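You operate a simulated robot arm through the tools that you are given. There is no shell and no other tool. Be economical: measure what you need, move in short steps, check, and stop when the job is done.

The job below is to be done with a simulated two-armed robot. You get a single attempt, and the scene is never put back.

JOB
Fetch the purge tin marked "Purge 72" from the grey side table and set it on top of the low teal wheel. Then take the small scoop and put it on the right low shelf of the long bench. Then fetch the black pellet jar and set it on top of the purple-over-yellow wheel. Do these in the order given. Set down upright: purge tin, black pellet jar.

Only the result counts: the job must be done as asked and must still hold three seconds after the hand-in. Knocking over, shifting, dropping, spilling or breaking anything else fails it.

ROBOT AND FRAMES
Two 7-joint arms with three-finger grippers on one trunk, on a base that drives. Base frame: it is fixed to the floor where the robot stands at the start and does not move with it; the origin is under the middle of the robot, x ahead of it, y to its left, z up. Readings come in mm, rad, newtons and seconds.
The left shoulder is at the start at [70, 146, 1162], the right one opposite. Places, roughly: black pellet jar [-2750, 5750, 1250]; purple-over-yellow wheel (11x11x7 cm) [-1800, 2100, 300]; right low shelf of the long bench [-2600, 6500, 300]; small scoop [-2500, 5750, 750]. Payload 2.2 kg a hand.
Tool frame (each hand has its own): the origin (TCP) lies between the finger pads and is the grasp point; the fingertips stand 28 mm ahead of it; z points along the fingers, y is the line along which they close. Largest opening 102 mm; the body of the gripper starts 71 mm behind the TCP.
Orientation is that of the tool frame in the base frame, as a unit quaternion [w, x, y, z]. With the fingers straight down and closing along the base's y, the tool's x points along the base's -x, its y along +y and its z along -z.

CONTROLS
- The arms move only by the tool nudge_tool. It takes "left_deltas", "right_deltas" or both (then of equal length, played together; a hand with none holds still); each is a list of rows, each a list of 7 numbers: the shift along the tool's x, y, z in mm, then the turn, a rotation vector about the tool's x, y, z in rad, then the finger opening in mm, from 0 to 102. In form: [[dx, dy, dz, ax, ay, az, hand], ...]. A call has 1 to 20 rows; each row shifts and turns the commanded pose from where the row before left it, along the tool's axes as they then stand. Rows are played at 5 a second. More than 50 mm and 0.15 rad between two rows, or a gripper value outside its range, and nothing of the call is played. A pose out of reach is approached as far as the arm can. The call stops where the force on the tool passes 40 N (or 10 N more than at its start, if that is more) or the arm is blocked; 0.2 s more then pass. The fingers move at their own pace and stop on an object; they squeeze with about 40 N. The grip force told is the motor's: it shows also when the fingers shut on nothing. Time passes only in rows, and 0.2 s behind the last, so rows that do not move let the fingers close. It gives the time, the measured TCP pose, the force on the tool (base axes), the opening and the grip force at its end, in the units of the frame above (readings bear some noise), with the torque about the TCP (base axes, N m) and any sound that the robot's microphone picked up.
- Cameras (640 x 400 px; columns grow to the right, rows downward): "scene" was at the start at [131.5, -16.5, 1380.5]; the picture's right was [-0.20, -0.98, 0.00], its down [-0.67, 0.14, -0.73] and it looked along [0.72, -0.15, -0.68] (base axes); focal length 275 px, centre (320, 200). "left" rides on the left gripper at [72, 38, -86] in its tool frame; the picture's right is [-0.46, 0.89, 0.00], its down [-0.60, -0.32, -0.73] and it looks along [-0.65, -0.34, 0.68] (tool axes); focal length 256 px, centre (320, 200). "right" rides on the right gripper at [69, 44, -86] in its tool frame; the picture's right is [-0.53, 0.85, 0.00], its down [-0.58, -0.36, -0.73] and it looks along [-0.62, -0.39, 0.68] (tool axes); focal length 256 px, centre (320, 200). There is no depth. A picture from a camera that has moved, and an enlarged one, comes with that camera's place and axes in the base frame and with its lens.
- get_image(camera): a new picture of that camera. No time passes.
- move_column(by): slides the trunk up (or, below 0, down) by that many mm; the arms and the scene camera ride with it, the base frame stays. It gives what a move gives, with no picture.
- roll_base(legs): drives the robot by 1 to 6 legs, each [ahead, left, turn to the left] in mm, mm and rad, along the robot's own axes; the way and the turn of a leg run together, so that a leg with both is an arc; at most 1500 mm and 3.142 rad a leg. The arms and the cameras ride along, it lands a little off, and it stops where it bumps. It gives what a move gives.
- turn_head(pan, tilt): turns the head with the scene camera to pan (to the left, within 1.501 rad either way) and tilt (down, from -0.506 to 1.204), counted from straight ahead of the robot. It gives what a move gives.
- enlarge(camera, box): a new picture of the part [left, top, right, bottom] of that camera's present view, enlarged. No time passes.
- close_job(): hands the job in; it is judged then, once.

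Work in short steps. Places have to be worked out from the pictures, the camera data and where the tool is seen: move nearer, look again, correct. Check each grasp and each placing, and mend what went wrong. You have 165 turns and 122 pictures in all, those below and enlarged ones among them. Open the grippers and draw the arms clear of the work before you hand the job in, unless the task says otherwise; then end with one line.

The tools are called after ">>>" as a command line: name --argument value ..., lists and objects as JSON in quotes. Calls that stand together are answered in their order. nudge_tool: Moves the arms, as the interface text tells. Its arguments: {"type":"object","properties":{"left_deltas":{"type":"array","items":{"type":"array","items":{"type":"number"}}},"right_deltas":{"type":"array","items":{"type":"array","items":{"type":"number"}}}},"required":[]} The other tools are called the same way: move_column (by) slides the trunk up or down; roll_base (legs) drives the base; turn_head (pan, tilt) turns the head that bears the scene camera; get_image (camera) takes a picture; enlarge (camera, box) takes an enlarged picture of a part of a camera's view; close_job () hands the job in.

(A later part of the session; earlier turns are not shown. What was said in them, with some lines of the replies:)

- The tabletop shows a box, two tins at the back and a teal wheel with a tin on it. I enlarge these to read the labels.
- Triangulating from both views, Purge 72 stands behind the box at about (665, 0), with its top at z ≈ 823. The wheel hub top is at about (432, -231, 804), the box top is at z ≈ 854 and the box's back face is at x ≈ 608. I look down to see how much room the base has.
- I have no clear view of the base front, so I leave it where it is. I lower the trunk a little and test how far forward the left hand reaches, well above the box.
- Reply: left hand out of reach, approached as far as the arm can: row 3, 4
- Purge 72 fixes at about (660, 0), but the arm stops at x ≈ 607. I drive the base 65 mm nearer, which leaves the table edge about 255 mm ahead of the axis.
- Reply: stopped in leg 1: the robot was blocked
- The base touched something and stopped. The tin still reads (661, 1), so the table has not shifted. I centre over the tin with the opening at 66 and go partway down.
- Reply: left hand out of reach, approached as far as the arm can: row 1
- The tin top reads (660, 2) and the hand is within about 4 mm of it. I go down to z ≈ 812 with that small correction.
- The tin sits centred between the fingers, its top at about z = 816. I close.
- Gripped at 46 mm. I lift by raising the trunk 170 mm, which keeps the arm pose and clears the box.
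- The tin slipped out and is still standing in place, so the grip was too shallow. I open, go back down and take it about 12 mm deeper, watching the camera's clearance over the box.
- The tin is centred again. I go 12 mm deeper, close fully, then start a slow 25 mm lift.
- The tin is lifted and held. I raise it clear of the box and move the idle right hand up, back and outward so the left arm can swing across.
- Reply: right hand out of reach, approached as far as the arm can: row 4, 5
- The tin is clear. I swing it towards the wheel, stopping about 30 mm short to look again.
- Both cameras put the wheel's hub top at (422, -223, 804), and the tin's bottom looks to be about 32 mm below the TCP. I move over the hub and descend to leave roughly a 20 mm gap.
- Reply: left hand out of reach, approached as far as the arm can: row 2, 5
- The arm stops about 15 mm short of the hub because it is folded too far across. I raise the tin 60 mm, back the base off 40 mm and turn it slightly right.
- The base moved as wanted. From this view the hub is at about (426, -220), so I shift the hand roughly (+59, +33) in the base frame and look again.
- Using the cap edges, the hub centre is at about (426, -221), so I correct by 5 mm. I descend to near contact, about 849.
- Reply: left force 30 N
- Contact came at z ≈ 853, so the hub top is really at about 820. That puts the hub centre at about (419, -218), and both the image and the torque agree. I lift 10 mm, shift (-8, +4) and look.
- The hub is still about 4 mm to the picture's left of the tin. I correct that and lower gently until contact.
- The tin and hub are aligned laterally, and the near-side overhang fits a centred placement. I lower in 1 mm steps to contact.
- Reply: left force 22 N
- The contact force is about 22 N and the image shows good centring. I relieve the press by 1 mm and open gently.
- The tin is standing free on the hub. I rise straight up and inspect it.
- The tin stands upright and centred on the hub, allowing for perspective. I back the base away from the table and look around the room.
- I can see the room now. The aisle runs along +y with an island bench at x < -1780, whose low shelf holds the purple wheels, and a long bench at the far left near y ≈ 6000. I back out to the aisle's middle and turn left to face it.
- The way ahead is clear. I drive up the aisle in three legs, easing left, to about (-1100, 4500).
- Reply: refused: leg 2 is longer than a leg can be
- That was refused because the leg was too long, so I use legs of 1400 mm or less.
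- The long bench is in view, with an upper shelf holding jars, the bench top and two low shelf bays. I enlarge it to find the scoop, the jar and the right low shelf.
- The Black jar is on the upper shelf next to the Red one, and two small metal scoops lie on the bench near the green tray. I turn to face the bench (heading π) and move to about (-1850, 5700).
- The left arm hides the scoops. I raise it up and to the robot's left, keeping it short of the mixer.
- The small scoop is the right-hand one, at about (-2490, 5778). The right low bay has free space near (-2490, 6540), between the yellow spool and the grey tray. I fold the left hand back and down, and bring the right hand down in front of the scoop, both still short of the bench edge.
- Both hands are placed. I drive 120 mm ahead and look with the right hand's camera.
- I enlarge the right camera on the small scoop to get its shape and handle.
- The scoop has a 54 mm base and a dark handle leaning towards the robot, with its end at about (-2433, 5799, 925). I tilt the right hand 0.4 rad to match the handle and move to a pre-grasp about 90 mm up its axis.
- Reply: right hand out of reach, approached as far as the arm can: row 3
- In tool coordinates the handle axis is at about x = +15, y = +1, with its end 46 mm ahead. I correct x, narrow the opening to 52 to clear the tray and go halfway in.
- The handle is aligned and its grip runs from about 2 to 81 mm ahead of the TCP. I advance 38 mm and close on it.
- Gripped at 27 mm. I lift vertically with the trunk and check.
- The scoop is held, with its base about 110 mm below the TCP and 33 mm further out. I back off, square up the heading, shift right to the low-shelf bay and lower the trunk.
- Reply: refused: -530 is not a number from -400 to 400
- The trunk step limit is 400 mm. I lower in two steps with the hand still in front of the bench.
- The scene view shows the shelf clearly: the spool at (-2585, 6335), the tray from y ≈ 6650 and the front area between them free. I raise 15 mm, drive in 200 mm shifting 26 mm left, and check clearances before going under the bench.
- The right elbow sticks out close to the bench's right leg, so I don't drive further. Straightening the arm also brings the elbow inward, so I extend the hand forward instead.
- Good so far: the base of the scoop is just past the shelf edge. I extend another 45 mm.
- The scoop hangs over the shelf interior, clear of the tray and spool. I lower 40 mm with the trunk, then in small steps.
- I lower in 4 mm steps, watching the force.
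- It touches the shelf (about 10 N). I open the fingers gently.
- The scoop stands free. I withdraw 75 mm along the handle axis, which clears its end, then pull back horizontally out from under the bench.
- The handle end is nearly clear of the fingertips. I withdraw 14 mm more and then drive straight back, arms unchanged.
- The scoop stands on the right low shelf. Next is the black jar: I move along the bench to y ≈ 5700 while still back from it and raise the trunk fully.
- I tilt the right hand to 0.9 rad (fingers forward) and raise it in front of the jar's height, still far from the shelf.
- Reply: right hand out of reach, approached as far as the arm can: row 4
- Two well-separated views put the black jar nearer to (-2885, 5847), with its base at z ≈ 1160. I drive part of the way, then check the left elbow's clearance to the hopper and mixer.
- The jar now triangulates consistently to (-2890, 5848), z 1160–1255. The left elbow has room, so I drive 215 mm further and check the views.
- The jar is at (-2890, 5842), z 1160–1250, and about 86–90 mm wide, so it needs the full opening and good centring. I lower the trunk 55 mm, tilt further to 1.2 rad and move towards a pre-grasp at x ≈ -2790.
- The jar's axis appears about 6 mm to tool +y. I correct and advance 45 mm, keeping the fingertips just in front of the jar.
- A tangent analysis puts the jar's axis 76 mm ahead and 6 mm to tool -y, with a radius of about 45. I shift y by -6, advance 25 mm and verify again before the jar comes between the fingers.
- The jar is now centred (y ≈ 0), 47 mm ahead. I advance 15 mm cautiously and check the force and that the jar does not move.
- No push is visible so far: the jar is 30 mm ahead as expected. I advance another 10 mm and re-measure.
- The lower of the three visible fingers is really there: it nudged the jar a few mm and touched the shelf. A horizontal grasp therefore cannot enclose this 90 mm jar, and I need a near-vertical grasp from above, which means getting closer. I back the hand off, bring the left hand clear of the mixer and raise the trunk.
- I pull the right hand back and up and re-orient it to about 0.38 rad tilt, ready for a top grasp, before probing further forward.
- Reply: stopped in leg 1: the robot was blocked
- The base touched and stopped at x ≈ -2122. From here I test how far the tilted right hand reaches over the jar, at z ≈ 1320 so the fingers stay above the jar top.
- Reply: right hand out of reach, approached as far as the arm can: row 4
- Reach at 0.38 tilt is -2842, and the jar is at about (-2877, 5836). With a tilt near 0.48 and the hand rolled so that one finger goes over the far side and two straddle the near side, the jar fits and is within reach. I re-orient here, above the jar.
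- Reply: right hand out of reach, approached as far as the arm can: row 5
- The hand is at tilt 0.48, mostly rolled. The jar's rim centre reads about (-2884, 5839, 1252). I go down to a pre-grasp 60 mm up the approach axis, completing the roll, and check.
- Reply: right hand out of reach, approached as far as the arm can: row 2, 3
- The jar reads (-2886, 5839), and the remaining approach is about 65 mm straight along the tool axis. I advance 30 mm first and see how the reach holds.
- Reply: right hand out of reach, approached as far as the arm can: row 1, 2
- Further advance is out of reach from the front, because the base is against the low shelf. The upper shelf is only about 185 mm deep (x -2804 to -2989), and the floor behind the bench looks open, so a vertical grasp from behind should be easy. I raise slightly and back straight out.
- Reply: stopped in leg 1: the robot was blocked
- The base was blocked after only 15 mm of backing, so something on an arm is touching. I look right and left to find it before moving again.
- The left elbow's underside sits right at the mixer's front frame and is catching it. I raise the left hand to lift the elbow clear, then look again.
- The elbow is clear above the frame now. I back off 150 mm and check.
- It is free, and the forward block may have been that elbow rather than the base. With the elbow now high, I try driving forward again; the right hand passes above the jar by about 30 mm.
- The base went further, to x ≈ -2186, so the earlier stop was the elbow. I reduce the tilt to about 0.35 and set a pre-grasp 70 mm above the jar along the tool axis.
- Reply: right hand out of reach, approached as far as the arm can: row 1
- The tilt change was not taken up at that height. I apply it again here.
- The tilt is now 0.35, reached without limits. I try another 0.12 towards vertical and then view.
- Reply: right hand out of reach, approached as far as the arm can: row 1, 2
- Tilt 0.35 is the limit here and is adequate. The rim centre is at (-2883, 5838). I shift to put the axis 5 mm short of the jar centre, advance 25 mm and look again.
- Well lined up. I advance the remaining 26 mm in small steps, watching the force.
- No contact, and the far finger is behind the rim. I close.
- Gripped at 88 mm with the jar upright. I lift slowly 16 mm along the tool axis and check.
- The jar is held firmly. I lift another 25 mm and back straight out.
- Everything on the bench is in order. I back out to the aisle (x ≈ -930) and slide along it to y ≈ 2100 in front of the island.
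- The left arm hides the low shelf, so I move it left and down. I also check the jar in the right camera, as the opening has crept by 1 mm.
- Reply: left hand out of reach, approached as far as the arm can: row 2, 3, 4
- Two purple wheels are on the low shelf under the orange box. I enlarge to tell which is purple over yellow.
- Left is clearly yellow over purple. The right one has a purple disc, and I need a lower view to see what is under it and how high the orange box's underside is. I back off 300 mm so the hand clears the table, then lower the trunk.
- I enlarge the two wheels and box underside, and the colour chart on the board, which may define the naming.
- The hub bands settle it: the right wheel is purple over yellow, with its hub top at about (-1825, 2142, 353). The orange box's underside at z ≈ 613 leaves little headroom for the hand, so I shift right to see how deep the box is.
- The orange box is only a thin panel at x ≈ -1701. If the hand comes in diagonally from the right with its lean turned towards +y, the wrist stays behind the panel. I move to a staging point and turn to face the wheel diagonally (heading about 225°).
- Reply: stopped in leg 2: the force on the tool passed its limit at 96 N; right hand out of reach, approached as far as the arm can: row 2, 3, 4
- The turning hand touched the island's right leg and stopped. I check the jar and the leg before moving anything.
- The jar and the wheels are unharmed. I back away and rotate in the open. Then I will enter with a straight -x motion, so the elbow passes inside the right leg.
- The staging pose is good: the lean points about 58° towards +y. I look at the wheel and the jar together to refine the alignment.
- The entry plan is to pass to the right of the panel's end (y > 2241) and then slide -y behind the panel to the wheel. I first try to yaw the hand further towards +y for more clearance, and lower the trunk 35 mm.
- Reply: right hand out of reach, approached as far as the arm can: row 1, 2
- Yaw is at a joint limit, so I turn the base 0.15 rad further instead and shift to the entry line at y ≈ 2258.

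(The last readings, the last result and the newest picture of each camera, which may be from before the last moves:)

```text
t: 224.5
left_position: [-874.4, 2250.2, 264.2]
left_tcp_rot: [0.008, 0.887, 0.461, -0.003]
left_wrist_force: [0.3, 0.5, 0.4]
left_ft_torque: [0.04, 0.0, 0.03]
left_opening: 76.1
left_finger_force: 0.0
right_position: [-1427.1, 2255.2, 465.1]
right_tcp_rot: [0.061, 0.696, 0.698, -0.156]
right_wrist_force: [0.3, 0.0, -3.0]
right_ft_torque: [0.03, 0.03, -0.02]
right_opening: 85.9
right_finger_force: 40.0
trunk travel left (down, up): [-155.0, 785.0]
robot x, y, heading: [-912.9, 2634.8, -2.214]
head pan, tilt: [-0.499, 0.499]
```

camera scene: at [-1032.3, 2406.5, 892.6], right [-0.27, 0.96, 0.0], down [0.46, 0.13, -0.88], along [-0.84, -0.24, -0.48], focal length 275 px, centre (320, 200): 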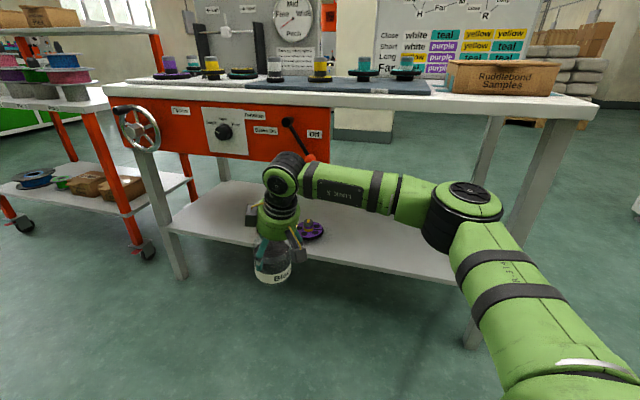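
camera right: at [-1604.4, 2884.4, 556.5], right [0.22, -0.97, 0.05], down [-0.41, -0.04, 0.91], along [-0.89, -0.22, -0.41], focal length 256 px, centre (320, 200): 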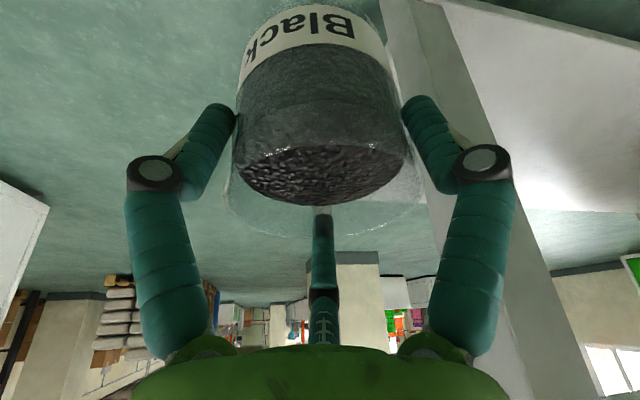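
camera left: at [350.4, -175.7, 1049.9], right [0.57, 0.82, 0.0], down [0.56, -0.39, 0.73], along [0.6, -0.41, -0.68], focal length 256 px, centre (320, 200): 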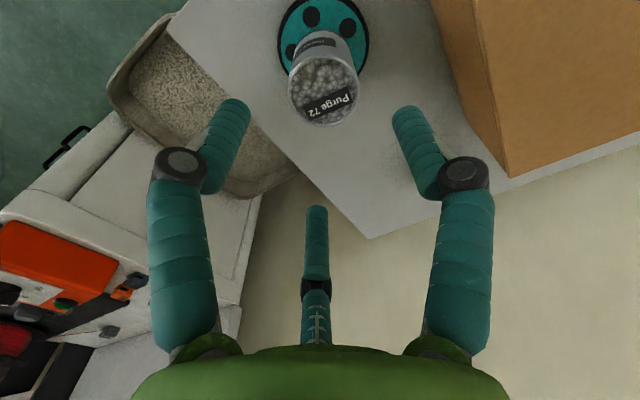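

On the entry line. I drive 220 mm in -x and check alignment with the panel end and leg.

>>> roll_base --legs '[[132, -176, 0]]'

>>> get_image --camera "scene"

```text
t: 226.2
left_position: [-1102.6, 2249.6, 264.8]
left_tcp_rot: [0.008, 0.889, 0.459, -0.004]
left_wrist_force: [-0.2, 0.0, -0.6]
left_ft_torque: [0.01, -0.01, 0.01]
left_opening: 75.8
left_finger_force: 0.0
right_position: [-1655.9, 2258.6, 466.8]
right_tcp_rot: [0.06, 0.696, 0.698, -0.155]
right_wrist_force: [-0.7, -0.7, -2.4]
right_ft_torque: [0.03, 0.02, -0.02]
right_opening: 85.8
right_finger_force: 40.1
trunk travel left (down, up): [-155.0, 785.0]
robot x, y, heading: [-1139.7, 2634.7, -2.216]
head pan, tilt: [-0.499, 0.499]
```

```text
8 pictures are left
camera scene: at [-1252.7, 2559.0, 857.6], right [-0.41, 0.91, 0.0], down [0.44, 0.2, -0.88], along [-0.8, -0.36, -0.48], focal length 275 px, centre (320, 200)
```

scene: 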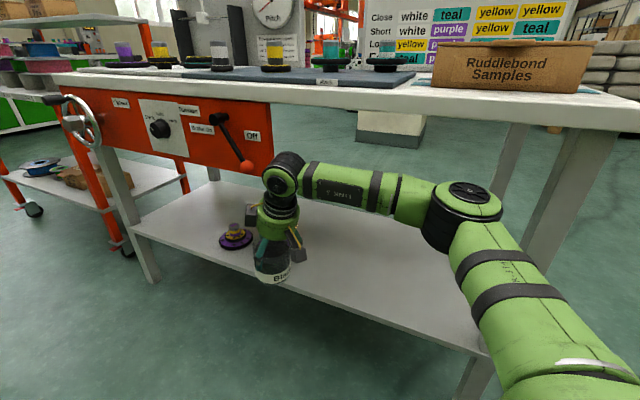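

Clearances hold: the wrist is 37 mm right of the panel's end, and the elbow about 55 mm inside the leg and below the tabletop. I drive the remaining 168 mm in.

>>> roll_base --legs '[[101, -134, 0]]'

>>> get_image --camera "scene"

```text
t: 227.6
left_position: [-1269.3, 2247.7, 265.0]
left_tcp_rot: [0.009, 0.889, 0.458, -0.003]
left_wrist_force: [0.1, -0.8, -0.5]
left_ft_torque: [0.0, -0.06, 0.0]
left_opening: 76.0
left_finger_force: 0.1
right_position: [-1822.1, 2258.2, 465.0]
right_tcp_rot: [0.06, 0.698, 0.697, -0.156]
right_wrist_force: [-0.2, -0.1, -3.2]
right_ft_torque: [0.03, -0.04, 0.0]
right_opening: 85.4
right_finger_force: 40.0
trunk travel left (down, up): [-155.0, 785.0]
robot x, y, heading: [-1303.3, 2634.5, -2.217]
head pan, tilt: [-0.499, 0.499]
```

```text
7 pictures are left
camera scene: at [-1418.0, 2557.9, 857.6], right [-0.41, 0.91, 0.0], down [0.44, 0.2, -0.88], along [-0.8, -0.36, -0.48], focal length 275 px, centre (320, 200)
```

scene: 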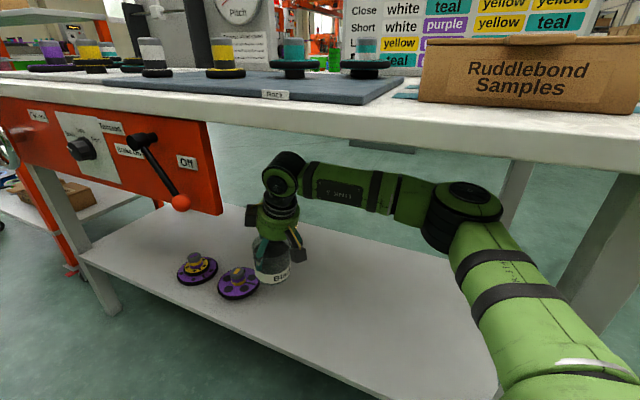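

The hand is behind the panel plane now, with both wheels visible. I enlarge the jar and target wheel to measure the offset.

>>> enlarge --camera "scene" --box '[170, 170, 310, 310]'

```text
2.86 times, centred on (240, 240) of scene
camera zoom: at [-1418.0, 2557.9, 857.6], right [-0.41, 0.91, 0.0], down [0.44, 0.2, -0.88], along [-0.8, -0.36, -0.48], focal length 785 px, centre (549, 86)
```

zoom: 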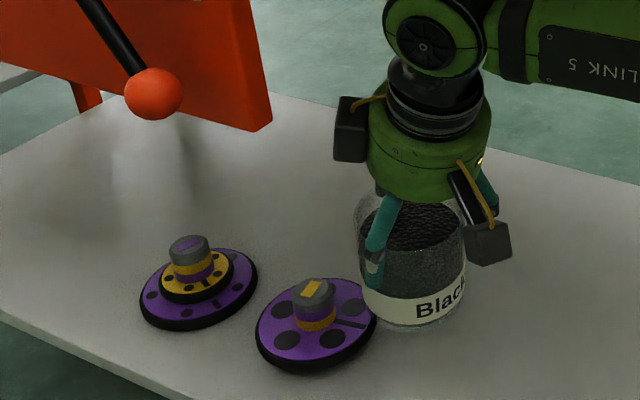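

The hub top is at (-1822, 2139). The jar may lean a few hundredths of a radian, so I check it in the right camera against its pick-up view.

>>> get_image --camera "right"

```text
5 pictures are left
camera right: at [-1768.0, 2350.2, 521.4], right [0.85, -0.53, 0.05], down [-0.25, -0.32, 0.91], along [-0.47, -0.79, -0.41], focal length 256 px, centre (320, 200)
```

right: 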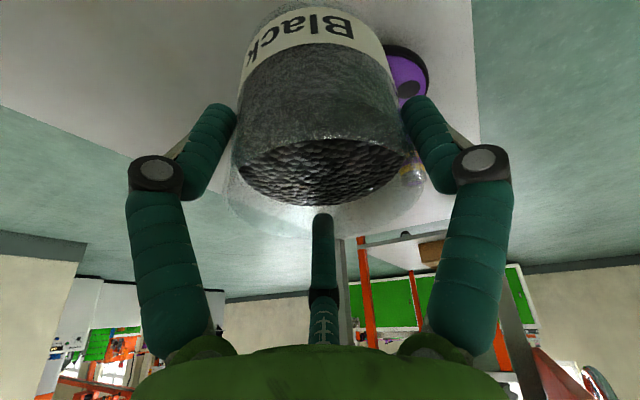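

The jar has pivoted about 0.1 rad in the grip, with its top towards the hand's lean. I straighten the hand by 0.1 rad to make it upright, then slide 115 mm in -y to bring it over the hub.

>>> nudge_tool --right_deltas '[[0, 0, 0, -0.02, 0.0456, 0, 60], [0, 0, 0, -0.02, 0.0456, 0, 60], [0, 0, 0, 0, 0, 0, 60]]'

>>> roll_base --legs '[[92, 69, 0]]'

>>> enlarge --camera "scene" --box '[190, 150, 350, 330]'

```text
t: 228.4
left_position: [-1268.1, 2247.5, 263.8]
left_tcp_rot: [0.01, 0.889, 0.457, -0.003]
left_wrist_force: [-0.3, -0.1, 0.0]
left_ft_torque: [0.02, -0.06, -0.01]
left_opening: 76.0
left_finger_force: 0.1
right_position: [-1822.2, 2257.5, 466.2]
right_tcp_rot: [0.06, 0.698, 0.697, -0.155]
right_wrist_force: [-0.9, -0.5, -3.6]
right_ft_torque: [0.04, 0.0, 0.0]
right_opening: 85.4
right_finger_force: 40.6
right hand out of reach, approached as far as the arm can: row 2
trunk travel left (down, up): [-155.0, 785.0]
robot x, y, heading: [-1304.9, 2639.3, -2.218]
head pan, tilt: [-0.499, 0.499]
```

```text
t: 229.6
left_position: [-1266.4, 2133.6, 264.0]
left_tcp_rot: [0.009, 0.889, 0.459, -0.004]
left_wrist_force: [0.2, 1.0, -0.4]
left_ft_torque: [-0.05, 0.03, 0.01]
left_opening: 75.9
left_finger_force: 0.0
right_position: [-1820.0, 2142.2, 465.3]
right_tcp_rot: [0.061, 0.697, 0.698, -0.155]
right_wrist_force: [0.0, -0.1, -2.7]
right_ft_torque: [0.0, -0.01, 0.0]
right_opening: 85.5
right_finger_force: 39.7
trunk travel left (down, up): [-155.0, 785.0]
robot x, y, heading: [-1303.4, 2522.5, -2.215]
head pan, tilt: [-0.499, 0.499]
```

```text
2.22 times, centred on (270, 240) of scene
camera zoom: at [-1415.9, 2443.5, 857.6], right [-0.41, 0.91, 0.0], down [0.44, 0.2, -0.88], along [-0.8, -0.36, -0.48], focal length 611 px, centre (431, 111)
```

zoom: 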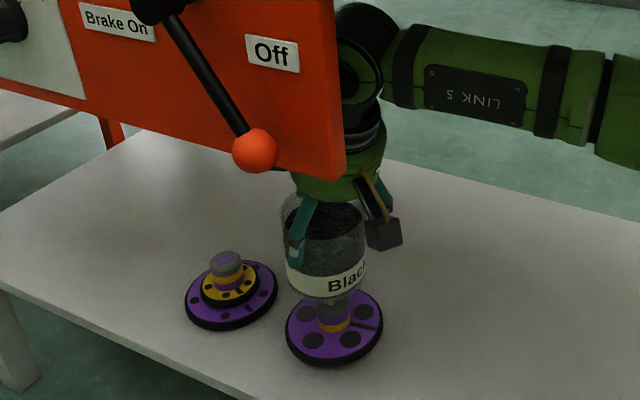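

The position over the hub is right, but the straightening was refused because the arm is near full extension. I drive 45 mm closer, pull the hand back by the same amount, and rotate then.

>>> roll_base --legs '[[45, 0, 0]]'

>>> nudge_tool --right_deltas '[[17, 13, -7, 0, 0, 0, 60], [17, 13, -7.5, 0, 0, 0, 60], [0, 0, 0, -0.02, 0.0456, 0, 60], [0, 0, 0, -0.02, 0.0456, 0, 60], [0, 0, 0, 0, 0, 0, 60]]'

```text
t: 230.5
left_position: [-1292.5, 2098.1, 264.6]
left_tcp_rot: [0.008, 0.888, 0.459, -0.003]
left_wrist_force: [-0.1, 0.1, -0.9]
left_ft_torque: [0.02, -0.01, -0.04]
left_opening: 76.1
left_finger_force: 0.1
right_position: [-1845.7, 2108.5, 465.3]
right_tcp_rot: [0.06, 0.697, 0.697, -0.156]
right_wrist_force: [0.2, 0.4, -3.3]
right_ft_torque: [-0.03, -0.01, 0.01]
right_opening: 85.7
right_finger_force: 39.1
trunk travel left (down, up): [-155.0, 785.0]
robot x, y, heading: [-1331.5, 2483.4, -2.217]
head pan, tilt: [-0.499, 0.499]
```

```text
t: 231.7
left_position: [-1293.9, 2098.4, 263.6]
left_tcp_rot: [0.009, 0.889, 0.459, -0.003]
left_wrist_force: [0.2, 0.2, 0.3]
left_ft_torque: [0.01, 0.01, 0.01]
left_opening: 75.8
left_finger_force: 0.0
right_position: [-1820.2, 2146.6, 464.1]
right_tcp_rot: [0.043, 0.703, 0.702, -0.109]
right_wrist_force: [-0.5, -0.2, -2.4]
right_ft_torque: [-0.01, -0.01, 0.0]
right_opening: 85.5
right_finger_force: 39.8
trunk travel left (down, up): [-155.0, 785.0]
robot x, y, heading: [-1328.1, 2485.0, -2.215]
head pan, tilt: [-0.499, 0.499]
```

The straightening worked (tilt now 0.235). I check uprightness and alignment.

>>> enlarge --camera "scene" --box '[220, 190, 340, 300]'

```text
3.64 times, centred on (280, 245) of scene
camera zoom: at [-1442.7, 2408.2, 857.6], right [-0.41, 0.91, 0.0], down [0.44, 0.2, -0.88], along [-0.8, -0.36, -0.48], focal length 999 px, centre (466, 36)
```

zoom: 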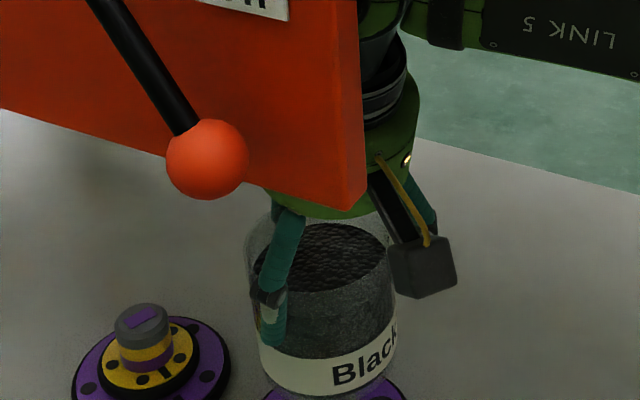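

The jar is upright within 0.01 rad and centred over the hub within a few mm. I lower 14 mm by trunk, then in 3 mm steps until contact.

>>> move_column --by -14

>>> nudge_tool --right_deltas '[[0.64, 0.28, 2.9, 0, 0, 0, 60], [0.64, 0.28, 2.9, 0, 0, 0, 60], [0, 0, 0, 0, 0, 0, 60]]'

```text
t: 232.4
left_position: [-1293.6, 2099.3, 249.3]
left_tcp_rot: [0.008, 0.888, 0.459, -0.003]
left_wrist_force: [0.0, 0.9, -0.6]
left_ft_torque: [0.01, -0.01, -0.04]
left_opening: 75.7
left_finger_force: 0.1
right_position: [-1819.8, 2145.4, 450.5]
right_tcp_rot: [0.043, 0.702, 0.702, -0.109]
right_wrist_force: [-0.2, 0.3, -3.3]
right_ft_torque: [0.03, 0.0, 0.03]
right_opening: 85.5
right_finger_force: 40.3
trunk travel left (down, up): [-141.0, 799.0]
robot x, y, heading: [-1327.4, 2483.4, -2.218]
head pan, tilt: [-0.499, 0.499]
```

```text
t: 233.2
left_position: [-1293.7, 2099.3, 249.9]
left_tcp_rot: [0.008, 0.889, 0.458, -0.003]
left_wrist_force: [-0.3, -0.2, 0.0]
left_ft_torque: [0.02, -0.01, -0.01]
left_opening: 76.2
left_finger_force: 0.0
right_position: [-1818.8, 2144.7, 444.5]
right_tcp_rot: [0.042, 0.702, 0.702, -0.109]
right_wrist_force: [1.0, 0.3, -2.6]
right_ft_torque: [-0.01, 0.01, 0.0]
right_opening: 85.5
right_finger_force: 40.0
trunk travel left (down, up): [-141.0, 799.0]
robot x, y, heading: [-1326.9, 2486.4, -2.215]
head pan, tilt: [-0.499, 0.499]
```

No contact at 444 yet. I continue in 2 mm steps.

>>> nudge_tool --right_deltas '[[0.43, 0.19, 1.95, 0, 0, 0, 60], [0.43, 0.19, 1.95, 0, 0, 0, 60], [0.43, 0.19, 1.95, 0, 0, 0, 60], [0, 0, 0, 0, 0, 0, 60]]'

```text
t: 234.2
left_position: [-1293.2, 2097.9, 250.2]
left_tcp_rot: [0.009, 0.888, 0.459, -0.003]
left_wrist_force: [-0.6, -0.8, 0.4]
left_ft_torque: [0.0, 0.0, 0.03]
left_opening: 76.1
left_finger_force: 0.1
right_position: [-1821.0, 2145.7, 439.5]
right_tcp_rot: [0.043, 0.702, 0.702, -0.11]
right_wrist_force: [0.6, 0.5, -3.2]
right_ft_torque: [-0.02, 0.0, -0.02]
right_opening: 85.4
right_finger_force: 40.4
trunk travel left (down, up): [-141.0, 799.0]
robot x, y, heading: [-1329.1, 2485.0, -2.221]
head pan, tilt: [-0.499, 0.499]
```

>>> nudge_tool --right_deltas '[[0.43, 0.19, 1.95, 0, 0, 0, 60], [0.43, 0.19, 1.95, 0, 0, 0, 60], [0, 0, 0, 0, 0, 0, 60]]'

```text
t: 235.0
left_position: [-1292.9, 2098.0, 250.2]
left_tcp_rot: [0.009, 0.888, 0.459, -0.003]
left_wrist_force: [0.2, 0.7, 0.1]
left_ft_torque: [0.02, 0.07, 0.02]
left_opening: 76.1
left_finger_force: 0.2
right_position: [-1820.9, 2145.0, 436.5]
right_tcp_rot: [0.042, 0.702, 0.702, -0.11]
right_wrist_force: [-0.4, 0.4, 0.7]
right_ft_torque: [0.04, -0.03, -0.04]
right_opening: 85.4
right_finger_force: 40.5
trunk travel left (down, up): [-141.0, 799.0]
robot x, y, heading: [-1331.0, 2486.1, -2.212]
head pan, tilt: [-0.499, 0.499]
```

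Contact has begun: the wrist no longer carries the weight. I press one more millimetre to seat it and read the torque.

>>> nudge_tool --right_deltas '[[0.21, 0.09, 0.97, 0, 0, 0, 60], [0, 0, 0, 0, 0, 0, 60]]'

>>> enlarge --camera "scene" --box '[220, 200, 340, 310]'

```text
t: 235.6
left_position: [-1293.9, 2098.2, 250.6]
left_tcp_rot: [0.008, 0.889, 0.459, -0.003]
left_wrist_force: [0.1, -0.2, 0.1]
left_ft_torque: [0.02, 0.02, -0.02]
left_opening: 76.1
left_finger_force: 0.0
right_position: [-1820.8, 2145.5, 435.0]
right_tcp_rot: [0.042, 0.703, 0.702, -0.11]
right_wrist_force: [-2.6, 1.9, 7.1]
right_ft_torque: [0.08, 0.04, 0.01]
right_opening: 85.4
right_finger_force: 40.0
trunk travel left (down, up): [-141.0, 799.0]
robot x, y, heading: [-1327.1, 2485.4, -2.216]
head pan, tilt: [-0.499, 0.499]
```

```text
3.64 times, centred on (280, 255) of scene
camera zoom: at [-1442.1, 2408.8, 843.9], right [-0.41, 0.91, 0.0], down [0.44, 0.2, -0.88], along [-0.8, -0.36, -0.48], focal length 999 px, centre (466, 0)
```

zoom: 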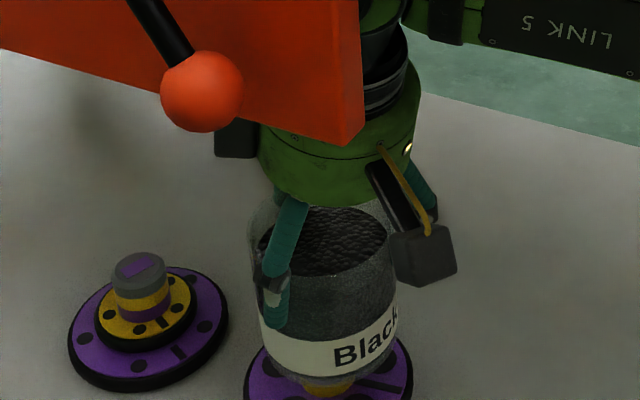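

The jar rests centred on the hub (jar column 330, wheel column 328). I open the fingers gradually.

>>> nudge_tool --right_deltas '[[0, 0, -0.5, 0, 0, 0, 84], [0, 0, 0, 0, 0, 0, 88], [0, 0, 0, 0, 0, 0, 92], [0, 0, 0, 0, 0, 0, 97], [0, 0, 0, 0, 0, 0, 102], [0, 0, 0, 0, 0, 0, 102]]'

>>> enlarge --camera "scene" --box '[220, 200, 340, 310]'

```text
t: 237.0
left_position: [-1293.4, 2098.7, 250.5]
left_tcp_rot: [0.009, 0.889, 0.458, -0.003]
left_wrist_force: [-0.3, 0.5, 0.6]
left_ft_torque: [-0.04, 0.01, 0.02]
left_opening: 76.0
left_finger_force: 0.0
right_position: [-1820.0, 2145.7, 435.4]
right_tcp_rot: [0.043, 0.702, 0.702, -0.109]
right_wrist_force: [-0.6, -0.2, -0.5]
right_ft_torque: [-0.02, 0.01, 0.0]
right_opening: 101.9
right_finger_force: 0.0
trunk travel left (down, up): [-141.0, 799.0]
robot x, y, heading: [-1330.4, 2486.4, -2.215]
head pan, tilt: [-0.499, 0.499]
```

```text
3.64 times, centred on (280, 255) of scene
camera zoom: at [-1442.4, 2408.4, 843.7], right [-0.41, 0.91, 0.0], down [0.44, 0.2, -0.88], along [-0.8, -0.36, -0.48], focal length 999 px, centre (466, 0)
```

zoom: 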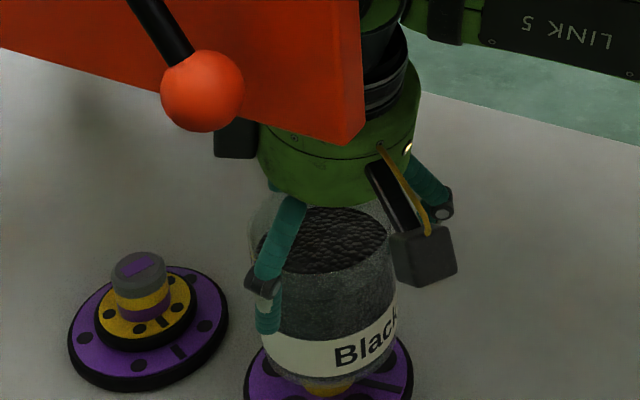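

The jar stands free. I withdraw 70 mm along the tool axis, still behind the panel.

>>> nudge_tool --right_deltas '[[0, 0, -10, 0, 0, 0, 102], [0, 0, -15, 0, 0, 0, 102], [0, 0, -15, 0, 0, 0, 102], [0, 0, -15, 0, 0, 0, 102], [0, 0, -15, 0, 0, 0, 102], [0, 0, 0, 0, 0, 0, 102]]'

```text
t: 238.4
left_position: [-1293.0, 2097.9, 250.7]
left_tcp_rot: [0.008, 0.889, 0.458, -0.004]
left_wrist_force: [0.0, -0.6, -0.5]
left_ft_torque: [-0.02, -0.05, 0.01]
left_opening: 76.1
left_finger_force: 0.2
right_position: [-1813.1, 2160.3, 504.1]
right_tcp_rot: [0.044, 0.702, 0.703, -0.109]
right_wrist_force: [-1.0, -0.1, -0.3]
right_ft_torque: [0.02, -0.01, 0.01]
right_opening: 102.1
right_finger_force: 0.0
trunk travel left (down, up): [-141.0, 799.0]
robot x, y, heading: [-1331.2, 2485.4, -2.217]
head pan, tilt: [-0.499, 0.499]
```

The fingers are above the rim. I slide the base +y past the panel's end, then exit straight in +x.

>>> roll_base --legs '[[-97, -83, 0]]'

>>> roll_base --legs '[[-240, 319, 0]]'

```text
t: 239.6
left_position: [-1297.5, 2225.0, 251.2]
left_tcp_rot: [0.008, 0.889, 0.459, -0.003]
left_wrist_force: [0.4, 0.2, 0.7]
left_ft_torque: [-0.02, -0.05, 0.0]
left_opening: 76.2
left_finger_force: 0.1
right_position: [-1819.1, 2287.2, 503.3]
right_tcp_rot: [0.042, 0.703, 0.702, -0.109]
right_wrist_force: [0.0, -0.2, 0.4]
right_ft_torque: [0.01, 0.02, -0.03]
right_opening: 102.0
right_finger_force: 0.0
trunk travel left (down, up): [-141.0, 799.0]
robot x, y, heading: [-1339.2, 2610.7, -2.22]
head pan, tilt: [-0.499, 0.499]
```

```text
t: 242.1
left_position: [-908.7, 2233.3, 250.8]
left_tcp_rot: [0.009, 0.888, 0.46, -0.003]
left_wrist_force: [-0.9, 0.2, -0.1]
left_ft_torque: [-0.02, -0.04, 0.01]
left_opening: 76.2
left_finger_force: 0.1
right_position: [-1430.7, 2293.8, 504.9]
right_tcp_rot: [0.043, 0.701, 0.703, -0.109]
right_wrist_force: [0.1, 0.0, -1.2]
right_ft_torque: [0.0, 0.01, -0.03]
right_opening: 101.9
right_finger_force: 0.0
trunk travel left (down, up): [-141.0, 799.0]
robot x, y, heading: [-943.1, 2615.6, -2.215]
head pan, tilt: [-0.499, 0.499]
```

I'm out cleanly. I take a final look at the jar on the wheel.

>>> enlarge --camera "scene" --box '[180, 130, 380, 270]'

```text
2.86 times, centred on (280, 200) of scene
camera zoom: at [-1058.7, 2542.4, 843.7], right [-0.41, 0.91, 0.0], down [0.44, 0.2, -0.88], along [-0.8, -0.36, -0.48], focal length 785 px, centre (434, 200)
```

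zoom: 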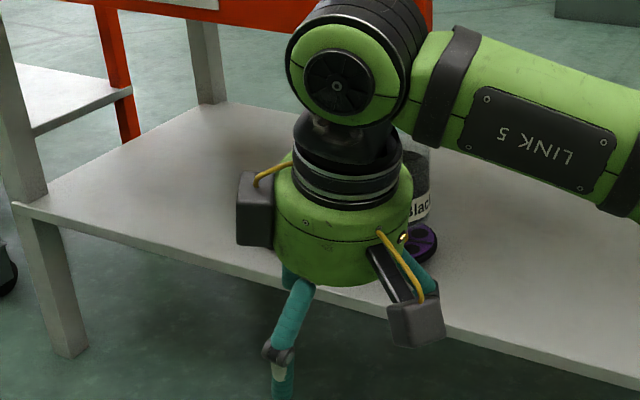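

The jar is seen standing on the wheel behind the hand. I move aside and use the last picture to confirm.

>>> roll_base --legs '[[-200, -150, 0]]'

>>> get_image --camera "scene"

```text
t: 243.9
left_position: [-910.3, 2480.9, 251.9]
left_tcp_rot: [0.009, 0.889, 0.457, -0.003]
left_wrist_force: [-0.5, -0.7, -0.3]
left_ft_torque: [-0.03, 0.04, -0.01]
left_opening: 75.9
left_finger_force: 0.1
right_position: [-1431.5, 2544.2, 503.9]
right_tcp_rot: [0.043, 0.703, 0.702, -0.109]
right_wrist_force: [0.0, 0.6, -0.2]
right_ft_torque: [-0.02, 0.0, -0.01]
right_opening: 102.0
right_finger_force: 0.1
trunk travel left (down, up): [-141.0, 799.0]
robot x, y, heading: [-946.2, 2869.7, -2.217]
head pan, tilt: [-0.499, 0.499]
```

```text
refused: no pictures are left
```

All three placements are made, the grippers are open and the arms are clear. I hand the job in.

>>> close_job

```text
The job is handed in.
```

I made all three placements in the order given and handed the job in: Purge 72 is on the low teal wheel, the small scoop is on the right low shelf of the long bench, and the black jar is on the purple-over-yellow wheel. I ran out of pictures just before the end, so my last view of the jar was partly blocked by the hand. On the way I also touched four other things: the base bumped at the side table, the left elbow caught the mixer frame, the right hand nudged the black jar on its shelf, and it hit the island bench's right leg. Pictures afterwards showed nothing knocked over and no clear shift.
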